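You operate a simulated robot arm through the tools that you are given. There is no shell and no other tool. Be economical: measure what you need, move in short steps, check, and stop when the job is done.

Carry out the task below with a simulated two-armed robot. There is one attempt and no reset: what you move stays moved.

JOB
Pressure-test hose THREE at 1.5 bar and log the result.
Fine: set the branch knob, close release, pump with the hold button down; release ends open; the result knob shows what the screen says; the step slider stays.

Only the result counts: the job must be done as asked and must still hold three seconds after the hand-in. Knocking over, shifting, dropping, spilling or breaking anything else fails it.

ROBOT AND FRAMES
Two 7-joint arms with two-finger parallel grippers on one trunk, on a base that drives. Base frame: it is fixed to the floor where the robot stands at the start and does not move with it; the origin is under the middle of the robot, x ahead of it, y to its left, z up. Readings come in m, rad, newtons and seconds.
The left shoulder is at the start at [0.05, 0.165, 1.205], the right one opposite. With the tool pointing down near the work surface each hand reaches from about 0.18 to 0.68 m from the robot's upright axis, wherever it stands, measured 20 degrees to its own side. Places, roughly: blue knob marked branch [0.6, 0.1, 0.8]; button marked hold [0.6, 0.3, 0.9]; machine marked trial [0.7, 0, 1]; purple knob marked result [0.6, 0, 0.8]; screen marked trial [0.7, 0, 0.9]; teal knob marked release [0.8, 0.1, 1]; teal slider marked step [0.8, 0, 1]; trial plunger with teal head [0.6, -0.2, 0.9]. Payload 3.91 kg a hand.
The TCP of each hand is the grasp point between the finger pads, 0.03 m short of the fingertips. In the tool frame z runs along the fingers and y along their closing line. Largest opening 0.11 m; finger width 0.02, thickness 0.01; the body of the gripper, 0.048 by 0.112 m, starts 0.055 m behind the TCP.
Orientation is told as [roll, pitch, yaw] about the base's x, y, z axes, in that order, counted from this pose: with the fingers straight down and closing along the base's y, the tool's x points along the base's -x, its y along +y and its z along -z.

CONTROLS
- The arms move only by the tool jog_arm. It takes "left_increments", "right_increments" or both (then of equal length, played together; a hand with none holds still); each is a list of rows, each an object (a shift or turn left out is 0, a gripper value left out holds the last) with "delta_pos": the shift along the tool's x, y, z in m, a list of three; "angular": the turn, a rotation vector about the tool's x, y, z in rad, a list of three; "gripper": the finger opening in m, from 0 to 0.11. In form: [{"delta_pos": [tx, ty, tz], "angular": [ax, ay, az], "gripper": gripper}, ...]. A call has 1 to 20 rows; each row shifts and turns the commanded pose from where the row before left it, along the tool's axes as they then stand. Each row takes 0.2 s and may step no farther than 0.05 m and 0.15 rad from the row before; otherwise, or with a gripper value out of range, the whole call is refused. Where a pose cannot be reached the arm comes as near as it can. A force on the tool above 40 N (or 10 N above the force at the start of the call, whichever is more), or a blocked arm, ends the call early, and 0.2 s more pass. Each finger travels about 0.045 m/s and halts on what it meets, pressing with about 36 N; the grip force reading is that of the motor and also rises with nothing between the fingers. The clock runs only during rows and for 0.2 s after the last one: add rows that do not move to give the fingers time. The reply holds the time, the measured pose of the TCP, the force on the tool along the base axes, the opening and the grip force, in the units named above and with some noise, with the torque about the TCP (base axes, N m) and any sound that the robot's microphone picked up.
- Cameras (640 x 400 px; columns grow to the right, rows downward): "scene" is now at [0.1326, 0.005, 1.4083]; the picture's right is [0.14, -0.99, 0.00], its down [-0.37, -0.05, -0.93] and it looks along [0.92, 0.13, -0.38] (base axes); focal length 214 px, centre (320, 200). "left" rides on the left gripper at [0.072, -0.017, -0.103] in its tool frame; the picture's right is [0.23, 0.97, 0.00], its down [-0.76, 0.18, -0.62] and it looks along [-0.61, 0.14, 0.78] (tool axes); focal length 222 px, centre (320, 200). "right" rides on the right gripper at [0.073, 0.017, -0.103] in its tool frame; the picture's right is [-0.23, 0.97, 0.00], its down [-0.76, -0.18, -0.62] and it looks along [-0.61, -0.14, 0.78] (tool axes); focal length 222 px, centre (320, 200). There is no depth. A picture from a camera that has moved, and an enlarged one, comes with that camera's place and axes in the base frame and with its lens. The place of the scene camera against the robot may be out by one fixed shift of up to 0.025 m in any direction.
- grab_frame(camera): a new picture of that camera. The clock stands still meanwhile.
- lift_body(by): slides the trunk up (or, below 0, down) by that many m; the arms and the scene camera ride with it, the base frame stays. It gives what a move gives, with no picture.
- drive_base(legs): drives the robot by 1 to 6 legs, each [ahead, left, turn to the left] in m, m and rad, along the robot's own axes; the way and the turn of a leg run together, so that a leg with both is an arc; at most 1.5 m and 3.142 rad a leg. The arms and the cameras ride along, it lands a little off, and it stops where it bumps. It gives what a move gives.
- aim_head(pan, tilt): turns the head with the scene camera to pan (to the left, within 1.396 rad either way) and tilt (down, from -0.506 to 1.204), counted from straight ahead of the robot. It gives what a move gives.
- enlarge(camera, box): a new picture of the part [left, top, right, bottom] of that camera's present view, enlarged. The clock stands still meanwhile.
- sign_off(): hands the job in; it is judged then, once.

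Work in short steps. Places have to be worked out from the pictures, the camera data and where the tool is seen: move nearer, look again, correct. Check each grasp and each placing, and mend what went wrong. You have 120 turns and 92 pictures in all, those below and enlarged ones among them. Open the grippers and draw the arms clear of the work before you hand the job in, unless the task says otherwise; then end with one line.

The tools are called as a command line: name --argument value ..., lists and objects as JSON in quotes. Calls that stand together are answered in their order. jog_arm: Moves the arms, as the interface text tells. Its arguments: {"type":"object","properties":{"left_increments":{"type":"array"},"right_increments":{"type":"array"}},"required":[]} The other tools are called the same way: lift_body (by) slides the trunk up or down; drive_base (legs) drives the base; aim_head (pan, tilt) turns the head that bears the scene camera; grab_frame (camera) takes a picture; enlarge (camera, box) takes an enlarged picture of a part of a camera's view; sign_off () hands the job in.

At the start:

```text
clock: 0.0
left_tool_pos: [0.3682, 0.1933, 1.3602]
left_tcp_rot: [-0.001, 0.001, 0.0]
left_force: [-0.6, 0.4, -0.4]
left_torque: [0.04, 0.01, -0.05]
left_grip_width: 0.11
left_finger_force: 0.0
right_tool_pos: [0.3255, -0.1369, 1.2441]
right_tcp_rot: [0.002, 0.001, -0.002]
right_force: [0.8, 0.7, -0.1]
right_torque: [0.03, -0.02, -0.04]
right_grip_width: 0.1101
right_finger_force: 0.1
trunk travel left (down, up): [-0.425, 0.078]
robot x, y, heading: [-0.0003, 0.0015, 0.002]
head pan, tilt: [0.145, 0.387]
```

scene: 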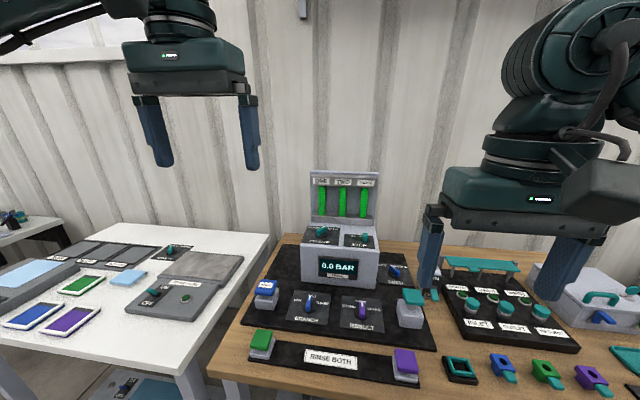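
right: 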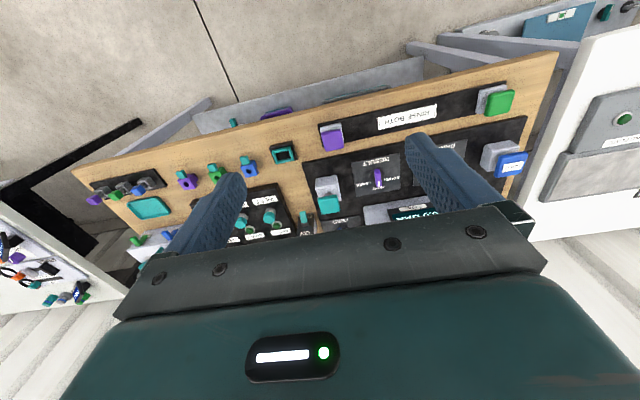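
left: 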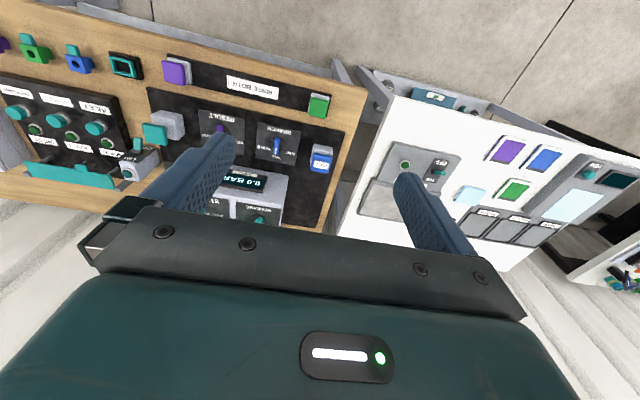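

The machine stands ahead; I enlarge the scene to read the labels and locate the controls.

enlarge --camera "scene" --box '[230, 160, 450, 300]'

enlarge --camera "scene" --box '[230, 260, 450, 400]'

```text
2.86 times, centred on (340, 230) of scene
camera zoom: at [0.1326, 0.005, 1.4083], right [0.14, -0.99, 0.0], down [-0.37, -0.05, -0.93], along [0.92, 0.13, -0.38], focal length 613 px, centre (263, 114)
```

zoom: 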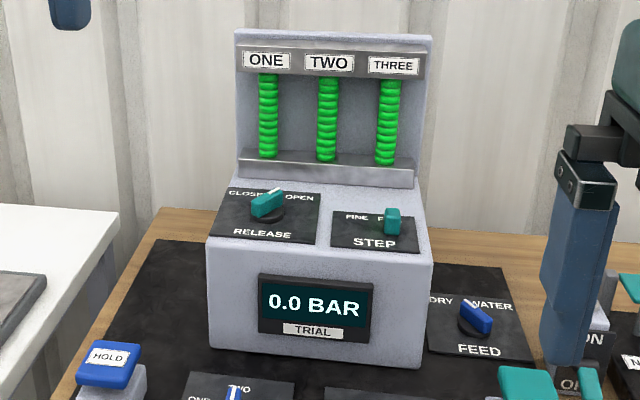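

```text
2.86 times, centred on (340, 330) of scene
camera zoom: at [0.1326, 0.005, 1.4083], right [0.14, -0.99, 0.0], down [-0.37, -0.05, -0.93], along [0.92, 0.13, -0.38], focal length 613 px, centre (263, -171)
```

zoom: 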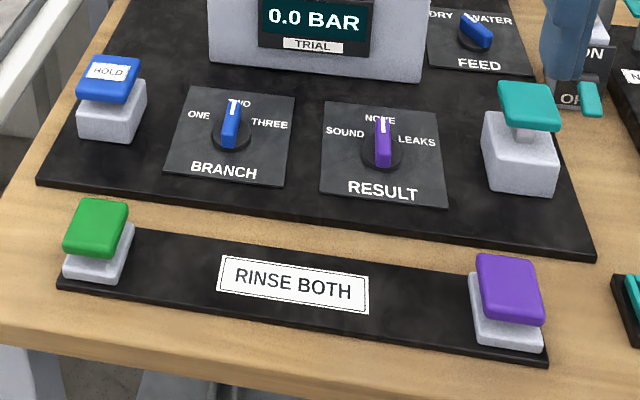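

Release looks to be about 0.81 m ahead, beyond easy reach, so I check the floor space before driving a little nearer.

aim_head --pan 0.0 --tilt 1.1

grab_frame --camera "scene"

```text
clock: 1.1
left_tool_pos: [0.3681, 0.1945, 1.3578]
left_tcp_rot: [0.0, -0.001, 0.001]
left_force: [-0.7, -0.3, -0.8]
left_torque: [-0.02, 0.02, 0.02]
left_grip_width: 0.1098
left_finger_force: 0.0
right_tool_pos: [0.3254, -0.1354, 1.244]
right_tcp_rot: [0.002, -0.002, 0.0]
right_force: [-0.7, -0.2, -0.5]
right_torque: [0.03, -0.03, 0.0]
right_grip_width: 0.1103
right_finger_force: 0.0
trunk travel left (down, up): [-0.425, 0.078]
robot x, y, heading: [-0.0007, 0.0018, 0.002]
head pan, tilt: [0.0, 1.1]
```

```text
86 pictures are left
camera scene: at [0.104, -0.0083, 1.3503], right [0.0, -1.0, 0.0], down [-0.89, 0.0, -0.45], along [0.45, 0.0, -0.89], focal length 214 px, centre (320, 200)
```

scene: 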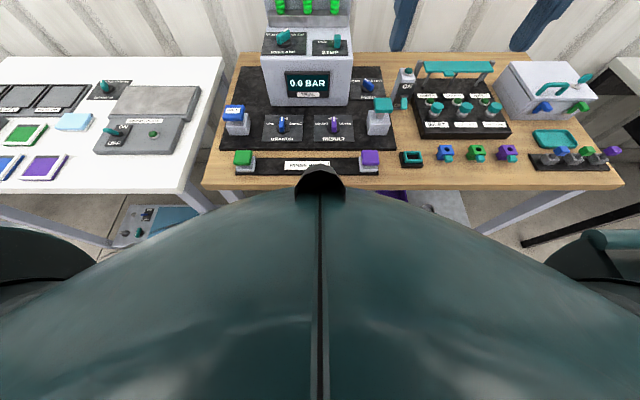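

Robot front seems clear of the table edge (x≈0.43) for now. I drive 0.1 m ahead.

drive_base --legs '[[0.1, 0, 0]]'

aim_head --pan 0.05 --tilt 0.7

grab_frame --camera "scene"

grab_frame --camera "left"

grab_frame --camera "right"

```text
clock: 2.2
left_tool_pos: [0.4677, 0.194, 1.3586]
left_tcp_rot: [-0.001, 0.001, -0.001]
left_force: [0.9, 0.4, -0.6]
left_torque: [-0.05, 0.04, -0.01]
left_grip_width: 0.1098
left_finger_force: 0.0
right_tool_pos: [0.425, -0.1359, 1.244]
right_tcp_rot: [0.002, 0.0, -0.003]
right_force: [-0.2, 0.4, -0.2]
right_torque: [0.01, 0.03, -0.02]
right_grip_width: 0.1098
right_finger_force: 0.0
trunk travel left (down, up): [-0.425, 0.078]
robot x, y, heading: [0.0977, 0.0007, -0.001]
head pan, tilt: [0.0, 1.1]
```

```text
clock: 3.1
left_tool_pos: [0.4681, 0.1934, 1.3581]
left_tcp_rot: [0.001, 0.0, -0.002]
left_force: [-0.4, 0.3, 0.4]
left_torque: [0.0, 0.03, 0.01]
left_grip_width: 0.1099
left_finger_force: 0.2
right_tool_pos: [0.4238, -0.1353, 1.2438]
right_tcp_rot: [0.001, -0.002, -0.002]
right_force: [-1.0, -0.2, 0.4]
right_torque: [-0.02, 0.0, 0.03]
right_grip_width: 0.1101
right_finger_force: 0.1
trunk travel left (down, up): [-0.425, 0.078]
robot x, y, heading: [0.1011, 0.0029, -0.002]
head pan, tilt: [0.051, 0.7]
```

```text
85 pictures are left
camera scene: at [0.2244, -0.0041, 1.3802], right [0.05, -1.0, 0.0], down [-0.64, -0.03, -0.76], along [0.76, 0.04, -0.64], focal length 214 px, centre (320, 200)
```

scene: 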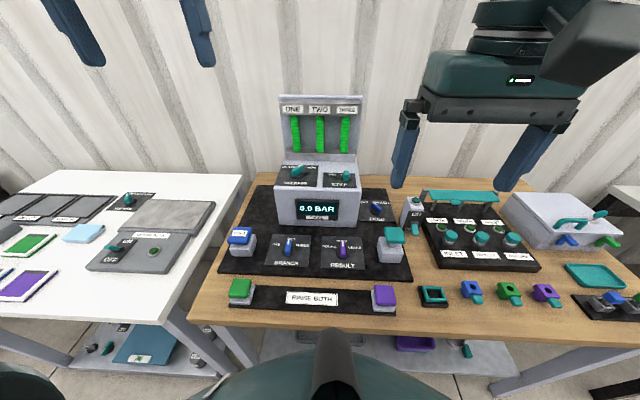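

```text
84 pictures are left
camera left: at [0.3953, 0.1768, 1.4628], right [-0.23, 0.97, 0.0], down [0.76, 0.18, 0.62], along [0.61, 0.14, -0.78], focal length 222 px, centre (320, 200)
```

left: 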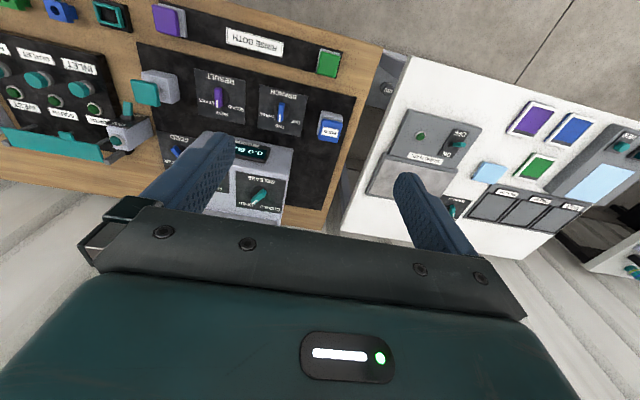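

```text
83 pictures are left
camera right: at [0.352, -0.1195, 1.3473], right [0.23, 0.97, 0.0], down [0.76, -0.18, 0.62], along [0.61, -0.14, -0.78], focal length 222 px, centre (320, 200)
```

right: 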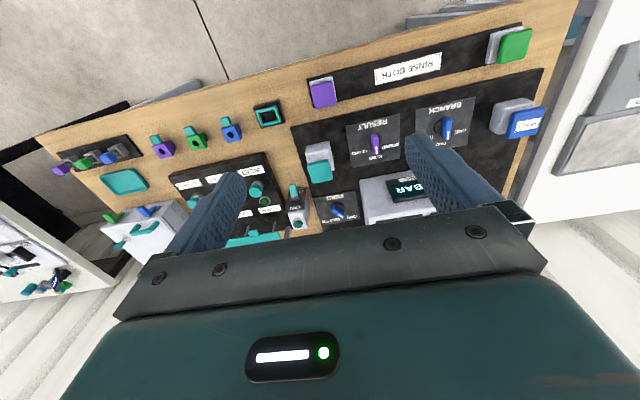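

Triangulated from the two hand cameras: branch ≈(0.60,0.117,0.857), result ≈(0.604,-0.041,0.855), hold top ≈(0.60,0.252,0.898), plunger head ≈(0.603,-0.176,0.93), release ≈(0.755,0.105,1.03). I bring the left hand above the branch knob.

jog_arm --left_increments '[{"delta_pos": [-0.0147, -0.0085, 0.0453], "gripper": 0.06}, {"delta_pos": [-0.0147, -0.0085, 0.0453]}, {"delta_pos": [-0.0147, -0.0085, 0.0453]}, {"delta_pos": [-0.0147, -0.0085, 0.0453]}, {"delta_pos": [-0.0147, -0.0085, 0.0453]}, {"delta_pos": [-0.0147, -0.0085, 0.0453]}, {"delta_pos": [-0.0147, -0.0085, 0.0453]}, {"delta_pos": [-0.0147, -0.0085, 0.0453]}, {"delta_pos": [-0.0147, -0.0085, 0.0453]}]'

grab_frame --camera "left"

grab_frame --camera "scene"

```text
clock: 5.1
left_tool_pos: [0.6, 0.1155, 0.9501]
left_tcp_rot: [0.001, 0.001, -0.001]
left_force: [-0.3, -0.2, -0.7]
left_torque: [-0.05, 0.0, -0.02]
left_grip_width: 0.0598
left_finger_force: 0.0
right_tool_pos: [0.4243, -0.1363, 1.244]
right_tcp_rot: [0.002, 0.0, -0.003]
right_force: [-0.5, 1.2, 0.6]
right_torque: [0.02, 0.02, 0.01]
right_grip_width: 0.11
right_finger_force: 0.0
trunk travel left (down, up): [-0.425, 0.078]
robot x, y, heading: [0.1019, 0.0016, -0.001]
head pan, tilt: [0.051, 0.7]
```

```text
82 pictures are left
camera left: at [0.5276, 0.0995, 1.0544], right [-0.23, 0.97, 0.0], down [0.76, 0.18, 0.62], along [0.61, 0.14, -0.78], focal length 222 px, centre (320, 200)
```

left: 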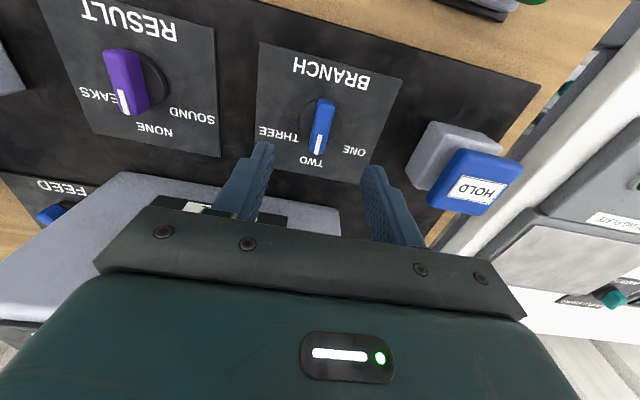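

```text
81 pictures are left
camera scene: at [0.2248, -0.0043, 1.3802], right [0.05, -1.0, 0.0], down [-0.64, -0.03, -0.76], along [0.76, 0.04, -0.64], focal length 214 px, centre (320, 200)
```

scene: 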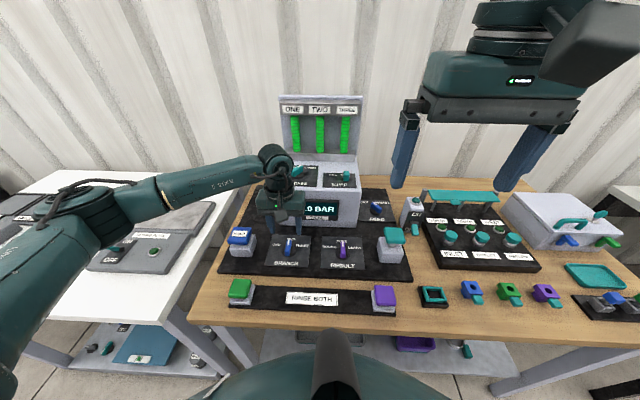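

The branch handle lies along x at ≈(0.601,0.1175), mark at TWO. I descend to just around it and check.

jog_arm --left_increments '[{"delta_pos": [0, 0.002, 0.04]}, {"delta_pos": [0, 0, 0.03]}, {"delta_pos": [0, 0, 0.015]}, {"delta_pos": [0, 0, 0.005]}]'

grab_frame --camera "left"

```text
clock: 6.1
left_tool_pos: [0.5987, 0.1179, 0.8663]
left_tcp_rot: [-0.001, -0.007, -0.002]
left_force: [-9.2, 2.6, 31.6]
left_torque: [1.06, 0.55, 0.16]
left_grip_width: 0.0611
left_finger_force: 1.3
right_tool_pos: [0.4205, -0.1361, 1.2457]
right_tcp_rot: [0.002, -0.004, -0.003]
right_force: [-0.6, -0.2, 0.2]
right_torque: [-0.01, 0.0, 0.0]
right_grip_width: 0.1098
right_finger_force: 0.1
trunk travel left (down, up): [-0.425, 0.078]
robot x, y, heading: [0.1009, 0.0004, -0.001]
head pan, tilt: [0.051, 0.7]
```

```text
80 pictures are left
camera left: at [0.526, 0.1015, 0.9697], right [-0.23, 0.97, 0.0], down [0.76, 0.18, 0.63], along [0.61, 0.14, -0.78], focal length 222 px, centre (320, 200)
```

left: 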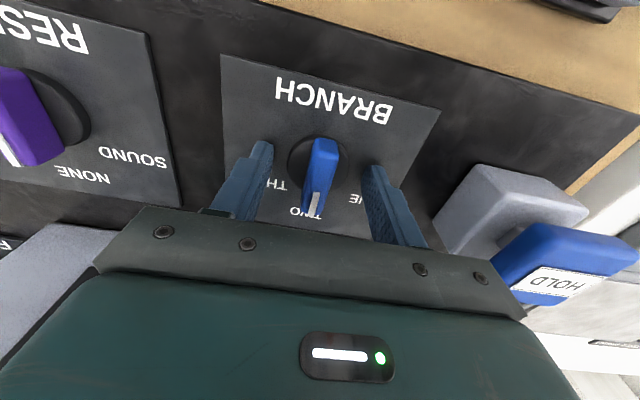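

The fingertips touch the panel (z≈0.836). I rise about 6 mm off it and close on the handle.

jog_arm --left_increments '[{"delta_pos": [0, 0, -0.01]}, {"gripper": 0.0}, {}, {}, {}]'

grab_frame --camera "left"

```text
clock: 7.3
left_tool_pos: [0.5978, 0.117, 0.8705]
left_tcp_rot: [0.0, 0.002, -0.005]
left_force: [-4.5, -8.1, -10.0]
left_torque: [-0.21, -0.44, -0.04]
left_grip_width: 0.04
left_finger_force: 45.1
right_tool_pos: [0.4243, -0.1372, 1.2444]
right_tcp_rot: [0.003, 0.0, -0.003]
right_force: [0.1, -0.5, 0.3]
right_torque: [-0.01, 0.0, 0.04]
right_grip_width: 0.1102
right_finger_force: 0.0
trunk travel left (down, up): [-0.425, 0.078]
robot x, y, heading: [0.0965, 0.0018, -0.007]
head pan, tilt: [0.051, 0.7]
```

```text
79 pictures are left
camera left: at [0.5268, 0.1007, 0.974], right [-0.22, 0.97, 0.0], down [0.76, 0.18, 0.62], along [0.61, 0.14, -0.78], focal length 222 px, centre (320, 200)
```

left: 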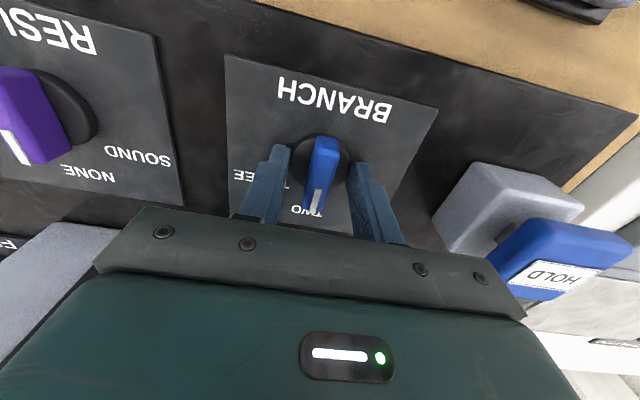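

The tips have closed on the round 40 mm base of the knob, not the bar. I open, rise 15 mm and close again.

jog_arm --left_increments '[{"gripper": 0.06}, {}, {"delta_pos": [0, 0, -0.015]}, {"gripper": 0.0}, {}, {}, {}, {}]'

grab_frame --camera "left"

```text
clock: 9.1
left_tool_pos: [0.6005, 0.1175, 0.8853]
left_tcp_rot: [-0.002, 0.0, 0.0]
left_force: [0.5, -6.3, -0.6]
left_torque: [-0.22, -0.15, -0.01]
left_grip_width: 0.0149
left_finger_force: 44.9
right_tool_pos: [0.4241, -0.1367, 1.2437]
right_tcp_rot: [0.001, -0.001, -0.004]
right_force: [-0.3, 0.8, 0.3]
right_torque: [0.01, -0.03, 0.0]
right_grip_width: 0.11
right_finger_force: 0.0
trunk travel left (down, up): [-0.425, 0.078]
robot x, y, heading: [0.0949, -0.0005, -0.001]
head pan, tilt: [0.051, 0.7]
```

```text
78 pictures are left
camera left: at [0.5277, 0.1007, 0.99], right [-0.23, 0.97, 0.0], down [0.76, 0.18, 0.62], along [0.61, 0.14, -0.78], focal length 222 px, centre (320, 200)
```

left: 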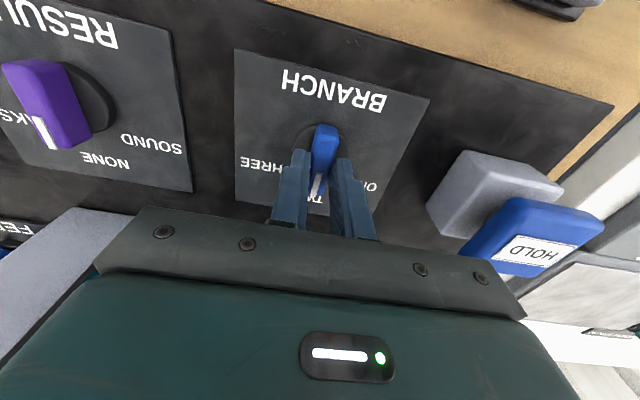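

The bar is gripped (15 mm). THREE lies about 60° clockwise, so I turn the tool 1.05 rad.

jog_arm --left_increments '[{"angular": [0, 0, 0.15]}, {"angular": [0, 0, 0.15]}, {"angular": [0, 0, 0.15]}, {"angular": [0, 0, 0.15]}, {"angular": [0, 0, 0.15]}, {"angular": [0, 0, 0.15]}, {"angular": [0, 0, 0.147]}, {}]'

grab_frame --camera "left"

```text
clock: 10.9
left_tool_pos: [0.5997, 0.1176, 0.8862]
left_tcp_rot: [-0.001, 0.0, -0.852]
left_force: [0.8, -13.6, -6.3]
left_torque: [-0.78, -0.4, 0.0]
left_grip_width: 0.0146
left_finger_force: 44.9
left hand out of reach, approached as far as the arm can: row 7
right_tool_pos: [0.4249, -0.1376, 1.2434]
right_tcp_rot: [0.001, -0.001, -0.003]
right_force: [-0.1, -0.4, 0.6]
right_torque: [-0.01, -0.02, -0.03]
right_grip_width: 0.1098
right_finger_force: 0.0
trunk travel left (down, up): [-0.425, 0.078]
robot x, y, heading: [0.0989, -0.0005, -0.002]
head pan, tilt: [0.051, 0.7]
```

```text
77 pictures are left
camera left: at [0.5398, 0.1607, 0.99], right [0.58, 0.81, 0.0], down [0.64, -0.46, 0.62], along [0.51, -0.36, -0.78], focal length 222 px, centre (320, 200)
```

left: 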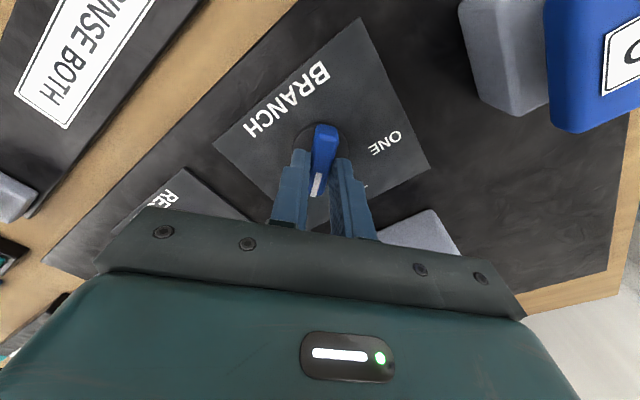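

The wrist reached its limit at 0.85 rad. I release, lift straight up and see where the mark ended.

jog_arm --left_increments '[{"gripper": 0.05}, {}, {}, {"delta_pos": [0, 0, -0.04]}, {"delta_pos": [0, 0, -0.04], "angular": [0, 0, -0.15]}, {"angular": [0, 0, -0.15]}, {"angular": [0, 0, -0.15]}, {"angular": [0, 0, -0.15]}]'

grab_frame --camera "left"

```text
clock: 12.7
left_tool_pos: [0.6007, 0.1188, 0.9659]
left_tcp_rot: [0.002, 0.0, -0.249]
left_force: [0.0, -0.5, -0.8]
left_torque: [0.02, 0.01, 0.02]
left_grip_width: 0.0503
left_finger_force: 0.0
right_tool_pos: [0.4247, -0.137, 1.2445]
right_tcp_rot: [-0.001, -0.001, -0.002]
right_force: [-0.1, -0.2, 0.6]
right_torque: [0.02, -0.02, 0.01]
right_grip_width: 0.11
right_finger_force: 0.1
trunk travel left (down, up): [-0.425, 0.078]
robot x, y, heading: [0.098, 0.0009, -0.002]
head pan, tilt: [0.051, 0.7]
```

```text
76 pictures are left
camera left: at [0.5257, 0.1206, 1.0701], right [0.02, 1.0, 0.0], down [0.78, -0.01, 0.62], along [0.62, -0.01, -0.78], focal length 222 px, centre (320, 200)
```

left: 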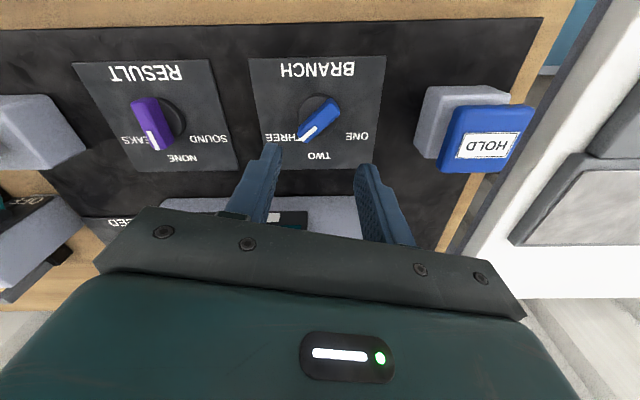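

The mark now points toward THREE; I enlarge to judge the angle.

enlarge --camera "left" --box '[240, 50, 400, 170]'

```text
3.33 times, centred on (320, 110) of left
camera zoom: at [0.5257, 0.1206, 1.0701], right [0.02, 1.0, 0.0], down [0.78, -0.01, 0.62], along [0.62, -0.01, -0.78], focal length 740 px, centre (320, 500)
```

zoom: 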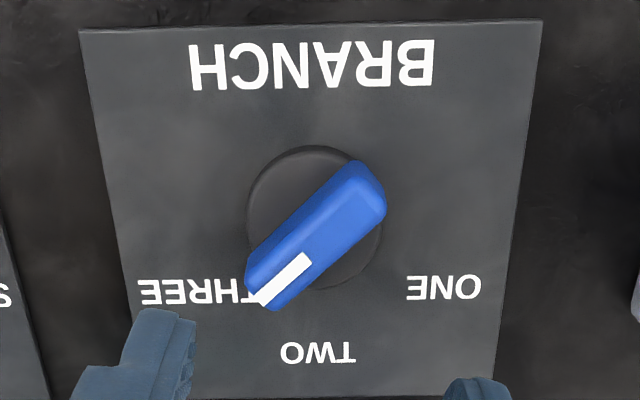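

The bar is about 49° round, while the THREE label lies at about 60°. The right hand can turn further clockwise, so I move the left one away and bring the right one over the branch knob.

jog_arm --left_increments '[{"delta_pos": [0, 0, -0.045], "angular": [0, 0, -0.125]}, {"delta_pos": [0, 0, -0.045], "angular": [0, 0, -0.124]}, {"delta_pos": [0, 0, -0.045]}, {"delta_pos": [0, 0, -0.045]}, {"delta_pos": [0.01, 0.045, 0]}, {"delta_pos": [0.01, 0.045, 0]}, {"delta_pos": [0.01, 0.045, 0]}, {"delta_pos": [0.01, 0.045, 0]}, {"delta_pos": [0.01, 0.045, 0]}]'

jog_arm --right_increments '[{"delta_pos": [-0.0195, 0.0283, 0.0271], "gripper": 0.05}, {"delta_pos": [-0.0195, 0.0283, 0.0271]}, {"delta_pos": [-0.0195, 0.0283, 0.0271]}, {"delta_pos": [-0.0195, 0.0283, 0.0271]}, {"delta_pos": [-0.0195, 0.0283, 0.0271]}, {"delta_pos": [-0.0195, 0.0283, 0.0271]}, {"delta_pos": [-0.0195, 0.0283, 0.0271]}, {"delta_pos": [-0.0195, 0.0283, 0.0271]}, {"delta_pos": [-0.0195, 0.0283, 0.0271]}, {"angular": [0, 0, 0.15]}, {"angular": [0, 0, 0.15]}, {"angular": [0, 0, 0.15]}, {"angular": [0, 0, 0.15]}, {"angular": [0, 0, 0.15]}, {"angular": [0, 0, 0.11]}]'

grab_frame --camera "right"

```text
clock: 14.7
left_tool_pos: [0.5501, 0.3454, 1.1453]
left_tcp_rot: [0.0, 0.0, -0.005]
left_force: [-0.3, -0.1, -0.4]
left_torque: [-0.02, 0.03, 0.0]
left_grip_width: 0.0503
left_finger_force: 0.1
right_tool_pos: [0.4235, -0.1367, 1.2442]
right_tcp_rot: [-0.001, -0.002, -0.001]
right_force: [-0.6, -1.0, 0.4]
right_torque: [0.02, -0.01, 0.0]
right_grip_width: 0.11
right_finger_force: 0.0
trunk travel left (down, up): [-0.425, 0.078]
robot x, y, heading: [0.1002, -0.0011, -0.001]
head pan, tilt: [0.051, 0.7]
```

```text
clock: 17.9
left_tool_pos: [0.5516, 0.344, 1.1451]
left_tcp_rot: [0.001, -0.001, -0.002]
left_force: [-0.9, -0.2, 0.1]
left_torque: [0.02, 0.03, 0.0]
left_grip_width: 0.0504
left_finger_force: 0.0
right_tool_pos: [0.6009, 0.1176, 1.0003]
right_tcp_rot: [0.002, 0.0, -0.864]
right_force: [-0.3, -0.3, -0.3]
right_torque: [0.01, 0.02, 0.02]
right_grip_width: 0.0499
right_finger_force: 0.1
trunk travel left (down, up): [-0.425, 0.078]
robot x, y, heading: [0.0973, -0.0003, 0.003]
head pan, tilt: [0.051, 0.7]
```

```text
74 pictures are left
camera right: at [0.5669, 0.1838, 1.1038], right [0.89, 0.46, 0.0], down [0.36, -0.7, 0.62], along [0.29, -0.55, -0.78], focal length 222 px, centre (320, 200)
```

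right: 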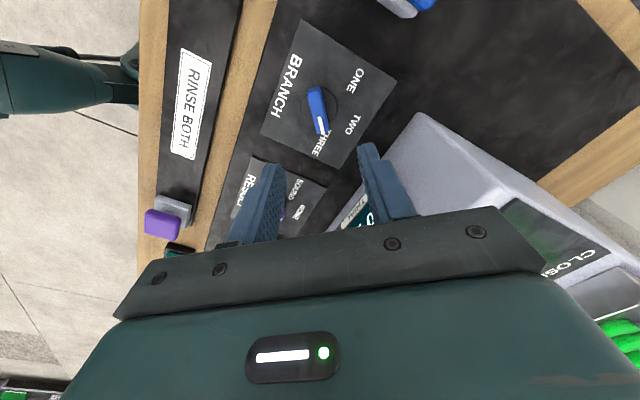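

The right hand is aligned over the bar. I descend 0.115 m, grip, and turn on to about 1.05 rad.

jog_arm --right_increments '[{"delta_pos": [0, 0, 0.04]}, {"delta_pos": [0, 0, 0.04]}, {"delta_pos": [0, 0, 0.035]}, {"gripper": 0.0}, {}, {}, {"angular": [0, 0, 0.1]}, {"angular": [0, 0, 0.09]}, {}]'

grab_frame --camera "right"

```text
clock: 19.9
left_tool_pos: [0.5501, 0.3449, 1.1464]
left_tcp_rot: [0.0, -0.002, -0.002]
left_force: [0.1, 0.5, 0.9]
left_torque: [0.03, -0.02, 0.01]
left_grip_width: 0.0503
left_finger_force: 0.0
right_tool_pos: [0.6001, 0.1168, 0.8855]
right_tcp_rot: [-0.002, 0.0, -1.051]
right_force: [-14.0, -10.8, -8.0]
right_torque: [-0.21, 0.12, 0.58]
right_grip_width: 0.0148
right_finger_force: 45.5
trunk travel left (down, up): [-0.425, 0.078]
robot x, y, heading: [0.1006, -0.0002, -0.002]
head pan, tilt: [0.051, 0.7]
```

```text
73 pictures are left
camera right: at [0.5791, 0.1883, 0.9886], right [0.96, 0.29, 0.0], down [0.22, -0.75, 0.62], along [0.18, -0.6, -0.78], focal length 222 px, centre (320, 200)
```

right: 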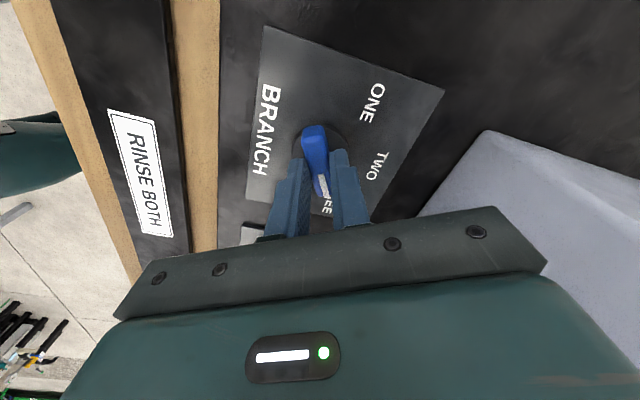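

A torque of 0.58 N·m suggests a stop or friction. I release, rise and look.

jog_arm --right_increments '[{"gripper": 0.05}, {}, {"delta_pos": [0, 0, -0.04]}, {"delta_pos": [0, 0, -0.04]}, {"delta_pos": [0, 0, -0.04]}]'

enlarge --camera "right" --box '[220, 20, 420, 170]'

```text
clock: 21.1
left_tool_pos: [0.5503, 0.345, 1.1458]
left_tcp_rot: [0.0, 0.0, -0.002]
left_force: [-0.9, -0.5, 0.2]
left_torque: [-0.01, -0.02, 0.01]
left_grip_width: 0.0502
left_finger_force: 0.1
right_tool_pos: [0.6004, 0.1171, 1.0064]
right_tcp_rot: [0.002, 0.0, -1.052]
right_force: [0.3, 0.1, 0.3]
right_torque: [-0.01, 0.05, 0.03]
right_grip_width: 0.0503
right_finger_force: 0.1
trunk travel left (down, up): [-0.425, 0.078]
robot x, y, heading: [0.1028, -0.0035, -0.002]
head pan, tilt: [0.051, 0.7]
```

```text
2.67 times, centred on (320, 95) of right
camera zoom: at [0.5782, 0.1886, 1.1106], right [0.96, 0.29, 0.0], down [0.22, -0.75, 0.62], along [0.18, -0.6, -0.78], focal length 592 px, centre (320, 480)
```

zoom: 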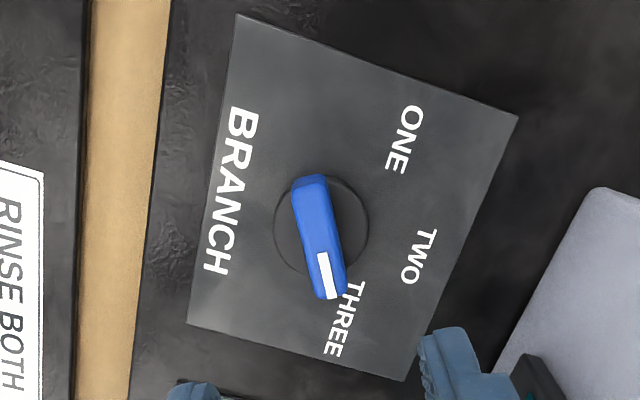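

Measured bar angle is about 62°, on THREE. I turn the right hand back, take it over the plunger, and close its fingers for pushing.

jog_arm --right_increments '[{"delta_pos": [0, 0, -0.02], "angular": [0, 0, -0.15], "gripper": 0.0}, {"delta_pos": [0, 0, -0.02], "angular": [0, 0, -0.15]}, {"delta_pos": [0, 0, -0.02], "angular": [0, 0, -0.15]}, {"delta_pos": [0, 0, -0.02], "angular": [0, 0, -0.15]}, {"delta_pos": [0, 0, -0.02], "angular": [0, 0, -0.15]}, {"angular": [0, 0, -0.15]}, {"angular": [0, 0, -0.151]}, {"delta_pos": [0, -0.049, 0]}, {"delta_pos": [0, -0.049, 0]}, {"delta_pos": [0, -0.049, 0]}, {"delta_pos": [0, -0.049, 0]}, {"delta_pos": [0, -0.049, 0]}, {"delta_pos": [0, -0.049, 0]}]'

grab_frame --camera "right"

grab_frame --camera "left"

enlarge --camera "scene" --box '[240, 80, 420, 280]'

```text
clock: 23.9
left_tool_pos: [0.5499, 0.3442, 1.1462]
left_tcp_rot: [-0.001, 0.001, -0.003]
left_force: [-0.4, -0.1, -1.1]
left_torque: [0.03, -0.02, 0.05]
left_grip_width: 0.0502
left_finger_force: 0.2
right_tool_pos: [0.5988, -0.1777, 1.1073]
right_tcp_rot: [0.001, -0.001, 0.001]
right_force: [-0.4, 0.3, -0.3]
right_torque: [-0.02, 0.01, -0.01]
right_grip_width: 0.0
right_finger_force: 35.8
trunk travel left (down, up): [-0.425, 0.078]
robot x, y, heading: [0.1005, -0.0006, 0.001]
head pan, tilt: [0.051, 0.7]
```

```text
71 pictures are left
camera right: at [0.5266, -0.1612, 1.2089], right [0.23, 0.97, 0.0], down [0.76, -0.18, 0.62], along [0.61, -0.14, -0.78], focal length 222 px, centre (320, 200)
```

right: 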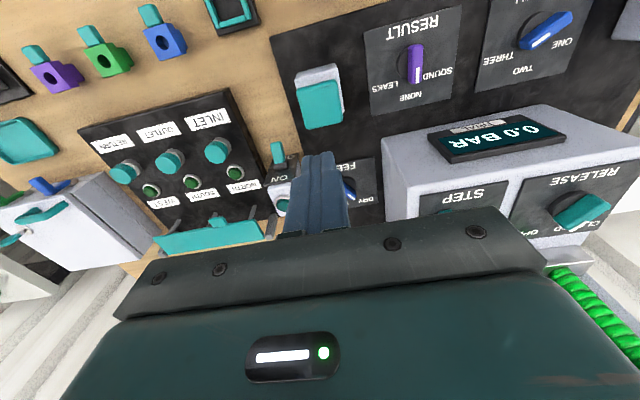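

```text
70 pictures are left
camera left: at [0.4779, 0.3269, 1.2503], right [-0.23, 0.97, 0.0], down [0.76, 0.18, 0.62], along [0.61, 0.14, -0.78], focal length 222 px, centre (320, 200)
```

left: 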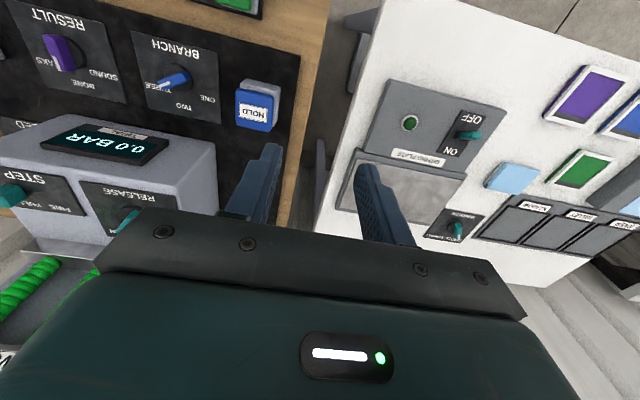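

```text
2.00 times, centred on (330, 180) of scene
camera zoom: at [0.2242, -0.0051, 1.3803], right [0.05, -1.0, 0.0], down [-0.64, -0.03, -0.77], along [0.76, 0.04, -0.64], focal length 429 px, centre (300, 240)
```

zoom: 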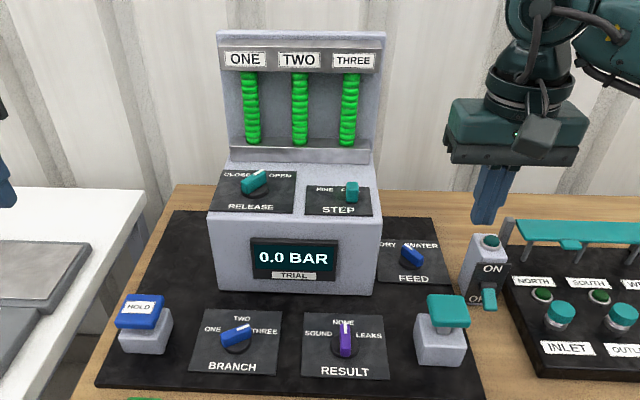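

Release re-triangulated at ≈(0.766,0.104,1.008), mark at OPEN. I bring the left hand above it.

jog_arm --left_increments '[{"delta_pos": [-0.0309, -0.0343, 0.0043]}, {"delta_pos": [-0.0309, -0.0343, 0.0043]}, {"delta_pos": [-0.0309, -0.0343, 0.0043]}, {"delta_pos": [-0.0309, -0.0343, 0.0043]}, {"delta_pos": [-0.0309, -0.0343, 0.0043]}, {"delta_pos": [-0.0309, -0.0343, 0.0043]}, {"delta_pos": [-0.0309, -0.0343, 0.0043]}]'

grab_frame --camera "left"

```text
clock: 25.5
left_tool_pos: [0.7425, 0.1148, 1.11]
left_tcp_rot: [0.0, -0.002, -0.004]
left_force: [-0.1, 0.5, -0.2]
left_torque: [-0.07, 0.01, 0.04]
left_grip_width: 0.0503
left_finger_force: 0.0
left hand out of reach, approached as far as the arm can: row 7
right_tool_pos: [0.5997, -0.1735, 1.1049]
right_tcp_rot: [-0.001, 0.001, -0.003]
right_force: [0.7, 0.0, -0.4]
right_torque: [-0.02, 0.02, 0.0]
right_grip_width: 0.0001
right_finger_force: 36.0
trunk travel left (down, up): [-0.425, 0.078]
robot x, y, heading: [0.1001, 0.0018, 0.002]
head pan, tilt: [0.051, 0.7]
```

```text
68 pictures are left
camera left: at [0.6693, 0.0982, 1.2145], right [-0.22, 0.97, 0.0], down [0.76, 0.18, 0.62], along [0.61, 0.14, -0.78], focal length 222 px, centre (320, 200)
```

left: 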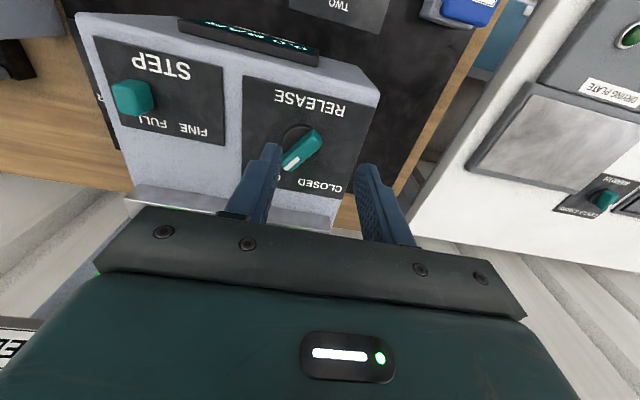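

The reach ends at x≈0.74, so I pull the left hand back and drive 0.08 m nearer.

jog_arm --left_increments '[{"delta_pos": [0.04, 0, 0]}, {"delta_pos": [0.05, 0, 0]}]' --right_increments '[{"delta_pos": [0.04, 0, 0]}, {"delta_pos": [0.04, 0, 0]}]'

drive_base --legs '[[0.08, 0, 0]]'

grab_frame --camera "left"

```text
clock: 26.1
left_tool_pos: [0.6508, 0.1124, 1.1126]
left_tcp_rot: [-0.001, -0.002, 0.003]
left_force: [-1.3, -0.9, 0.3]
left_torque: [0.01, -0.06, 0.01]
left_grip_width: 0.0499
left_finger_force: 0.1
right_tool_pos: [0.5179, -0.1771, 1.107]
right_tcp_rot: [0.001, -0.004, -0.001]
right_force: [0.1, 0.1, 0.7]
right_torque: [0.02, -0.02, 0.01]
right_grip_width: 0.0
right_finger_force: 36.1
trunk travel left (down, up): [-0.425, 0.078]
robot x, y, heading: [0.099, 0.0022, -0.003]
head pan, tilt: [0.051, 0.7]
```

```text
clock: 27.2
left_tool_pos: [0.7125, 0.1122, 1.1112]
left_tcp_rot: [-0.001, 0.0, 0.0]
left_force: [-1.6, 0.6, 0.6]
left_torque: [0.01, -0.03, -0.01]
left_grip_width: 0.0503
left_finger_force: 0.0
right_tool_pos: [0.5784, -0.1771, 1.1063]
right_tcp_rot: [0.003, -0.002, -0.005]
right_force: [-0.8, 0.2, 0.1]
right_torque: [0.0, -0.06, 0.03]
right_grip_width: 0.0
right_finger_force: 36.1
trunk travel left (down, up): [-0.425, 0.078]
robot x, y, heading: [0.1604, -0.0005, -0.002]
head pan, tilt: [0.051, 0.7]
stopped in leg 1: the robot was blocked; the commanded pose is now the measured one
```

```text
67 pictures are left
camera left: at [0.6399, 0.0958, 1.2156], right [-0.23, 0.97, 0.0], down [0.76, 0.18, 0.62], along [0.61, 0.14, -0.78], focal length 222 px, centre (320, 200)
```

left: 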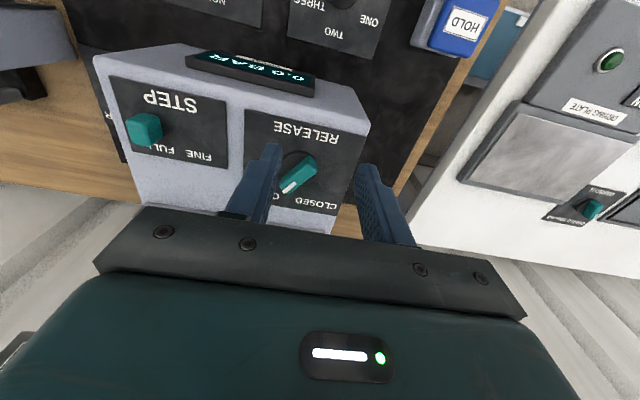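

The base is blocked by the table at x≈0.16; I back off a centimetre, then place the left hand over release, turned to the bar's roughly −28°.

drive_base --legs '[[-0.012, 0, 0]]'

```text
clock: 27.9
left_tool_pos: [0.7018, 0.1127, 1.1107]
left_tcp_rot: [0.0, 0.0, -0.001]
left_force: [0.4, 0.2, -0.9]
left_torque: [0.0, -0.04, 0.0]
left_grip_width: 0.05
left_finger_force: 0.1
right_tool_pos: [0.5671, -0.1772, 1.106]
right_tcp_rot: [0.002, -0.001, -0.003]
right_force: [0.5, 0.4, -0.3]
right_torque: [0.04, 0.01, 0.01]
right_grip_width: 0.0001
right_finger_force: 36.2
trunk travel left (down, up): [-0.425, 0.078]
robot x, y, heading: [0.1525, 0.0013, -0.001]
head pan, tilt: [0.051, 0.7]
```

Now I move over the knob, turn to −0.5 rad, and look before descending.

jog_arm --left_increments '[{"delta_pos": [-0.034, -0.005, 0]}, {"delta_pos": [-0.034, -0.006, 0]}, {"angular": [0, 0, 0.15]}, {"angular": [0, 0, 0.15]}, {"angular": [0, 0, 0.15]}, {"angular": [0, 0, 0.05]}]'

grab_frame --camera "left"

```text
clock: 29.4
left_tool_pos: [0.7694, 0.1017, 1.1108]
left_tcp_rot: [0.001, 0.001, -0.402]
left_force: [0.7, 0.6, -0.3]
left_torque: [0.0, 0.0, 0.04]
left_grip_width: 0.0499
left_finger_force: 0.1
left hand out of reach, approached as far as the arm can: row 6
right_tool_pos: [0.569, -0.1764, 1.1055]
right_tcp_rot: [0.002, 0.001, -0.004]
right_force: [0.2, -0.6, 0.0]
right_torque: [0.02, -0.02, -0.01]
right_grip_width: 0.0002
right_finger_force: 35.7
trunk travel left (down, up): [-0.425, 0.078]
robot x, y, heading: [0.1508, 0.001, -0.003]
head pan, tilt: [0.051, 0.7]
```

```text
66 pictures are left
camera left: at [0.6965, 0.1141, 1.2147], right [0.17, 0.99, 0.0], down [0.77, -0.13, 0.62], along [0.61, -0.11, -0.78], focal length 222 px, centre (320, 200)
```

left: 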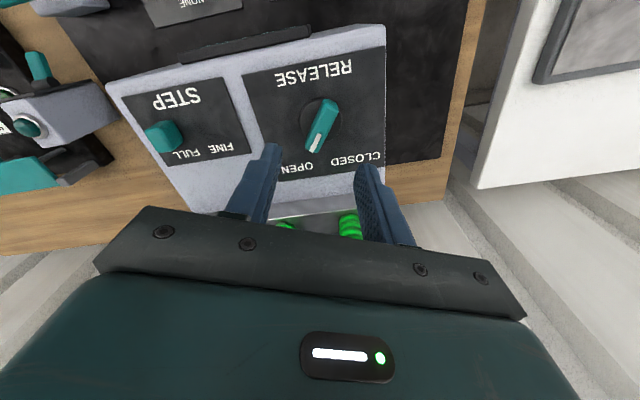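

The wrist stops at −0.40 here; bar is at about −27°, close enough to grip. I descend to 1.05 and look.

jog_arm --left_increments '[{"delta_pos": [0, 0, 0.03]}, {"delta_pos": [0, 0, 0.03]}]'

grab_frame --camera "left"

```text
clock: 29.9
left_tool_pos: [0.7692, 0.1028, 1.0497]
left_tcp_rot: [-0.001, 0.002, -0.399]
left_force: [-0.4, 0.0, 0.6]
left_torque: [0.0, -0.01, 0.01]
left_grip_width: 0.05
left_finger_force: 0.1
right_tool_pos: [0.5688, -0.1767, 1.1061]
right_tcp_rot: [0.002, -0.002, -0.003]
right_force: [0.3, 0.9, 0.2]
right_torque: [0.0, -0.01, 0.03]
right_grip_width: 0.0
right_finger_force: 35.8
trunk travel left (down, up): [-0.425, 0.078]
robot x, y, heading: [0.1459, 0.0015, -0.003]
head pan, tilt: [0.051, 0.7]
```

```text
65 pictures are left
camera left: at [0.6965, 0.1154, 1.1538], right [0.17, 0.99, 0.0], down [0.77, -0.13, 0.62], along [0.61, -0.11, -0.78], focal length 222 px, centre (320, 200)
```

left: 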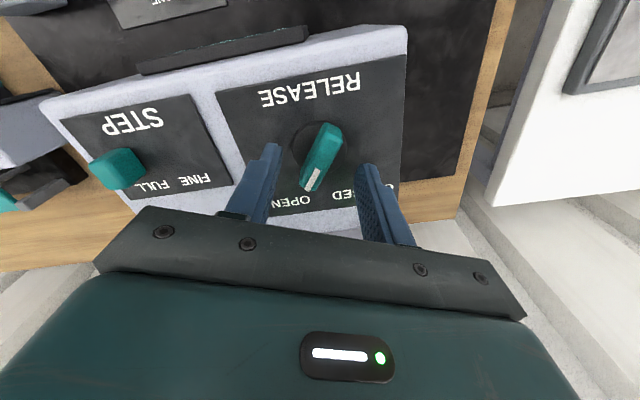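

By scale the panel is about 0.05 m under the TCP, so I go down 6 mm more and close on the bar.

jog_arm --left_increments '[{"delta_pos": [0, 0, 0.006]}, {"gripper": 0.0}, {}, {}, {}]'

grab_frame --camera "left"

```text
clock: 31.1
left_tool_pos: [0.7707, 0.1021, 1.042]
left_tcp_rot: [-0.001, 0.002, -0.399]
left_force: [-0.9, -0.2, -1.5]
left_torque: [-0.1, -0.26, 0.01]
left_grip_width: 0.0146
left_finger_force: 45.4
right_tool_pos: [0.5674, -0.1772, 1.1055]
right_tcp_rot: [0.002, 0.001, -0.003]
right_force: [-0.8, 1.2, 0.6]
right_torque: [0.01, -0.02, -0.03]
right_grip_width: 0.0001
right_finger_force: 35.8
trunk travel left (down, up): [-0.425, 0.078]
robot x, y, heading: [0.1502, -0.0016, -0.001]
head pan, tilt: [0.051, 0.7]
```

```text
64 pictures are left
camera left: at [0.6967, 0.115, 1.1477], right [0.17, 0.99, 0.0], down [0.77, -0.13, 0.62], along [0.61, -0.11, -0.78], focal length 222 px, centre (320, 200)
```

left: 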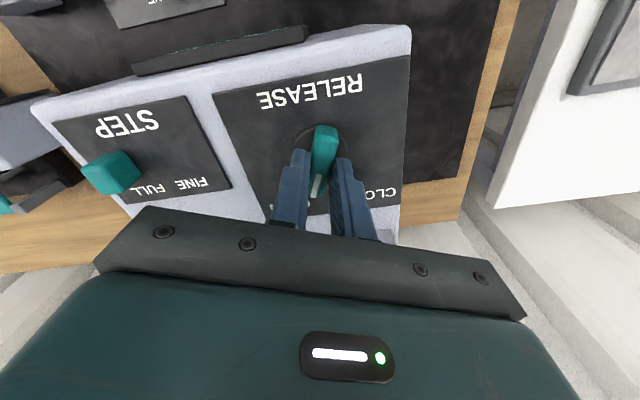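

Gripped (14.6 mm). I turn counterclockwise to +0.52 rad, CLOSED.

jog_arm --left_increments '[{"angular": [0, 0, -0.15]}, {"angular": [0, 0, -0.15]}, {"angular": [0, 0, -0.15]}, {"angular": [0, 0, -0.15]}, {"angular": [0, 0, -0.15]}, {"angular": [0, 0, -0.15]}, {}]'

grab_frame --camera "left"

```text
clock: 32.8
left_tool_pos: [0.7699, 0.1009, 1.044]
left_tcp_rot: [0.002, 0.001, 0.501]
left_force: [-3.7, -0.3, -9.8]
left_torque: [0.21, -0.34, 0.02]
left_grip_width: 0.015
left_finger_force: 44.9
right_tool_pos: [0.5698, -0.176, 1.105]
right_tcp_rot: [0.001, 0.001, -0.003]
right_force: [-0.1, -0.1, 0.0]
right_torque: [-0.01, -0.02, -0.02]
right_grip_width: 0.0001
right_finger_force: 35.8
trunk travel left (down, up): [-0.425, 0.078]
robot x, y, heading: [0.15, 0.0022, -0.0]
head pan, tilt: [0.051, 0.7]
```

```text
63 pictures are left
camera left: at [0.7148, 0.0523, 1.1477], right [-0.67, 0.74, 0.0], down [0.58, 0.52, 0.62], along [0.46, 0.42, -0.78], focal length 222 px, centre (320, 200)
```

left: 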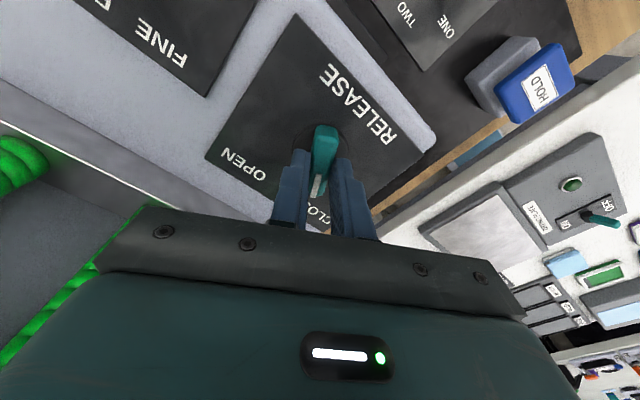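

Nearly at CLOSED; I add a touch, release, and rise to check.

jog_arm --left_increments '[{"angular": [0, 0, -0.04]}, {"gripper": 0.05}, {}, {}, {"delta_pos": [0, 0, -0.04]}, {"delta_pos": [0, 0, -0.04]}]'

enlarge --camera "left" --box '[160, 0, 480, 200]'

```text
clock: 34.1
left_tool_pos: [0.7697, 0.1009, 1.1244]
left_tcp_rot: [0.0, 0.0, 0.54]
left_force: [-0.4, 0.7, -0.6]
left_torque: [-0.04, 0.0, -0.01]
left_grip_width: 0.0502
left_finger_force: 0.1
right_tool_pos: [0.5685, -0.1762, 1.1057]
right_tcp_rot: [0.001, 0.0, -0.003]
right_force: [0.2, 0.5, 1.1]
right_torque: [0.01, 0.01, 0.01]
right_grip_width: 0.0
right_finger_force: 36.5
trunk travel left (down, up): [-0.425, 0.078]
robot x, y, heading: [0.1488, 0.0015, -0.001]
head pan, tilt: [0.051, 0.7]
```

```text
2.00 times, centred on (320, 100) of left
camera zoom: at [0.7162, 0.0497, 1.2288], right [-0.69, 0.72, 0.0], down [0.56, 0.54, 0.62], along [0.45, 0.43, -0.78], focal length 444 px, centre (320, 400)
```

zoom: 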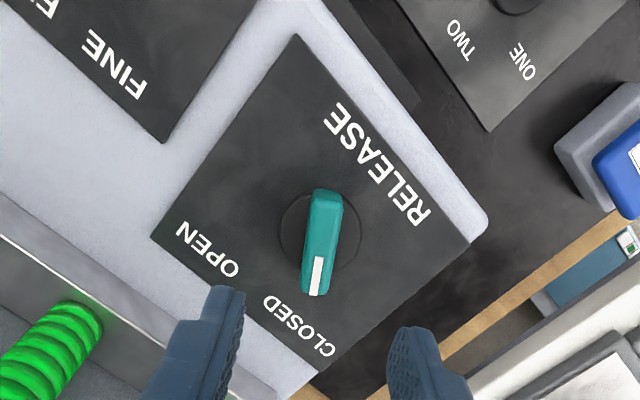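

CLOSED is confirmed. The left hand, fingers closed, goes over the hold button and the right hand over the plunger head.

jog_arm --left_increments '[{"angular": [0, 0, 0.135], "gripper": 0.0}, {"angular": [0, 0, 0.135]}, {"angular": [0, 0, 0.135]}, {"angular": [0, 0, 0.135]}, {"delta_pos": [0.034, 0.0302, 0]}, {"delta_pos": [0.034, 0.0302, 0]}, {"delta_pos": [0.034, 0.0302, 0]}, {"delta_pos": [0.034, 0.0302, 0]}, {"delta_pos": [0.034, 0.0302, 0]}, {"delta_pos": [0, 0, 0.043]}, {"delta_pos": [0, 0, 0.043]}, {"delta_pos": [0, 0, 0.043]}, {"delta_pos": [0, 0, 0.035]}]' --right_increments '[{"delta_pos": [-0.034, 0, 0]}, {"delta_pos": [0, 0, 0.04]}, {"delta_pos": [0, 0, 0.04]}, {"delta_pos": [0, 0, 0.03]}, {}, {}, {}, {}, {}, {}, {}, {}, {}]'

grab_frame --camera "left"

grab_frame --camera "right"

enlarge --camera "scene" --box '[160, 80, 480, 280]'

```text
clock: 37.0
left_tool_pos: [0.5995, 0.2532, 0.959]
left_tcp_rot: [-0.001, -0.002, 0.0]
left_force: [0.7, 0.0, -0.2]
left_torque: [-0.02, 0.02, -0.02]
left_grip_width: 0.0
left_finger_force: 36.5
right_tool_pos: [0.6029, -0.1767, 0.9955]
right_tcp_rot: [0.0, 0.0, -0.002]
right_force: [-0.6, -1.3, -0.5]
right_torque: [-0.01, 0.0, 0.0]
right_grip_width: 0.0003
right_finger_force: 36.3
trunk travel left (down, up): [-0.425, 0.078]
robot x, y, heading: [0.1479, -0.001, 0.0]
head pan, tilt: [0.051, 0.7]
```

```text
61 pictures are left
camera left: at [0.5273, 0.2359, 1.0643], right [-0.23, 0.97, 0.0], down [0.76, 0.18, 0.62], along [0.61, 0.14, -0.78], focal length 222 px, centre (320, 200)
```

left: 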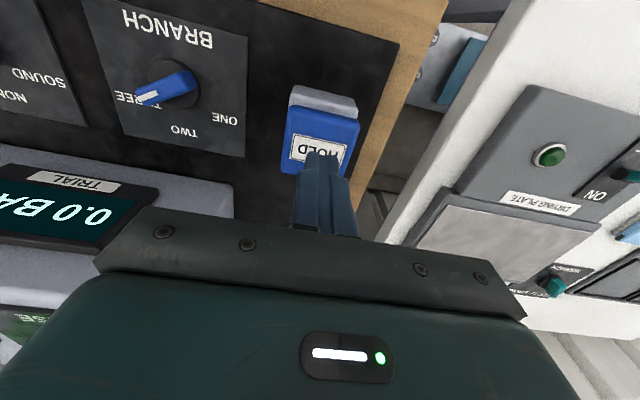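

```text
60 pictures are left
camera right: at [0.5304, -0.1597, 1.099], right [0.23, 0.97, 0.0], down [0.76, -0.18, 0.62], along [0.61, -0.14, -0.78], focal length 222 px, centre (320, 200)
```

right: 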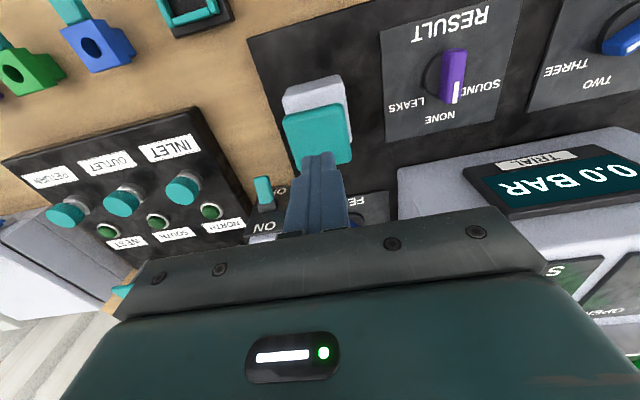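

```text
2.00 times, centred on (320, 180) of scene
camera zoom: at [0.2739, -0.0041, 1.3803], right [0.05, -1.0, 0.0], down [-0.64, -0.03, -0.76], along [0.76, 0.04, -0.64], focal length 429 px, centre (320, 240)
```

zoom: 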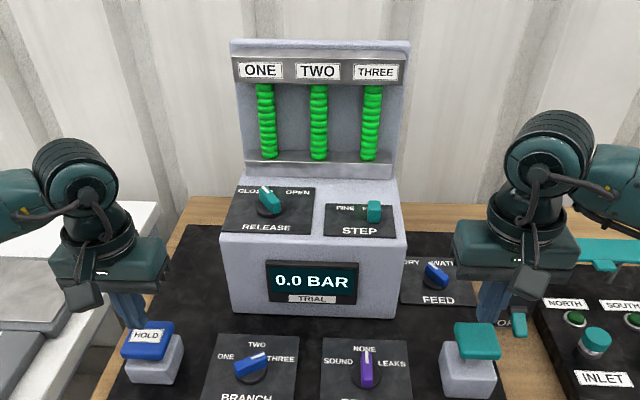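

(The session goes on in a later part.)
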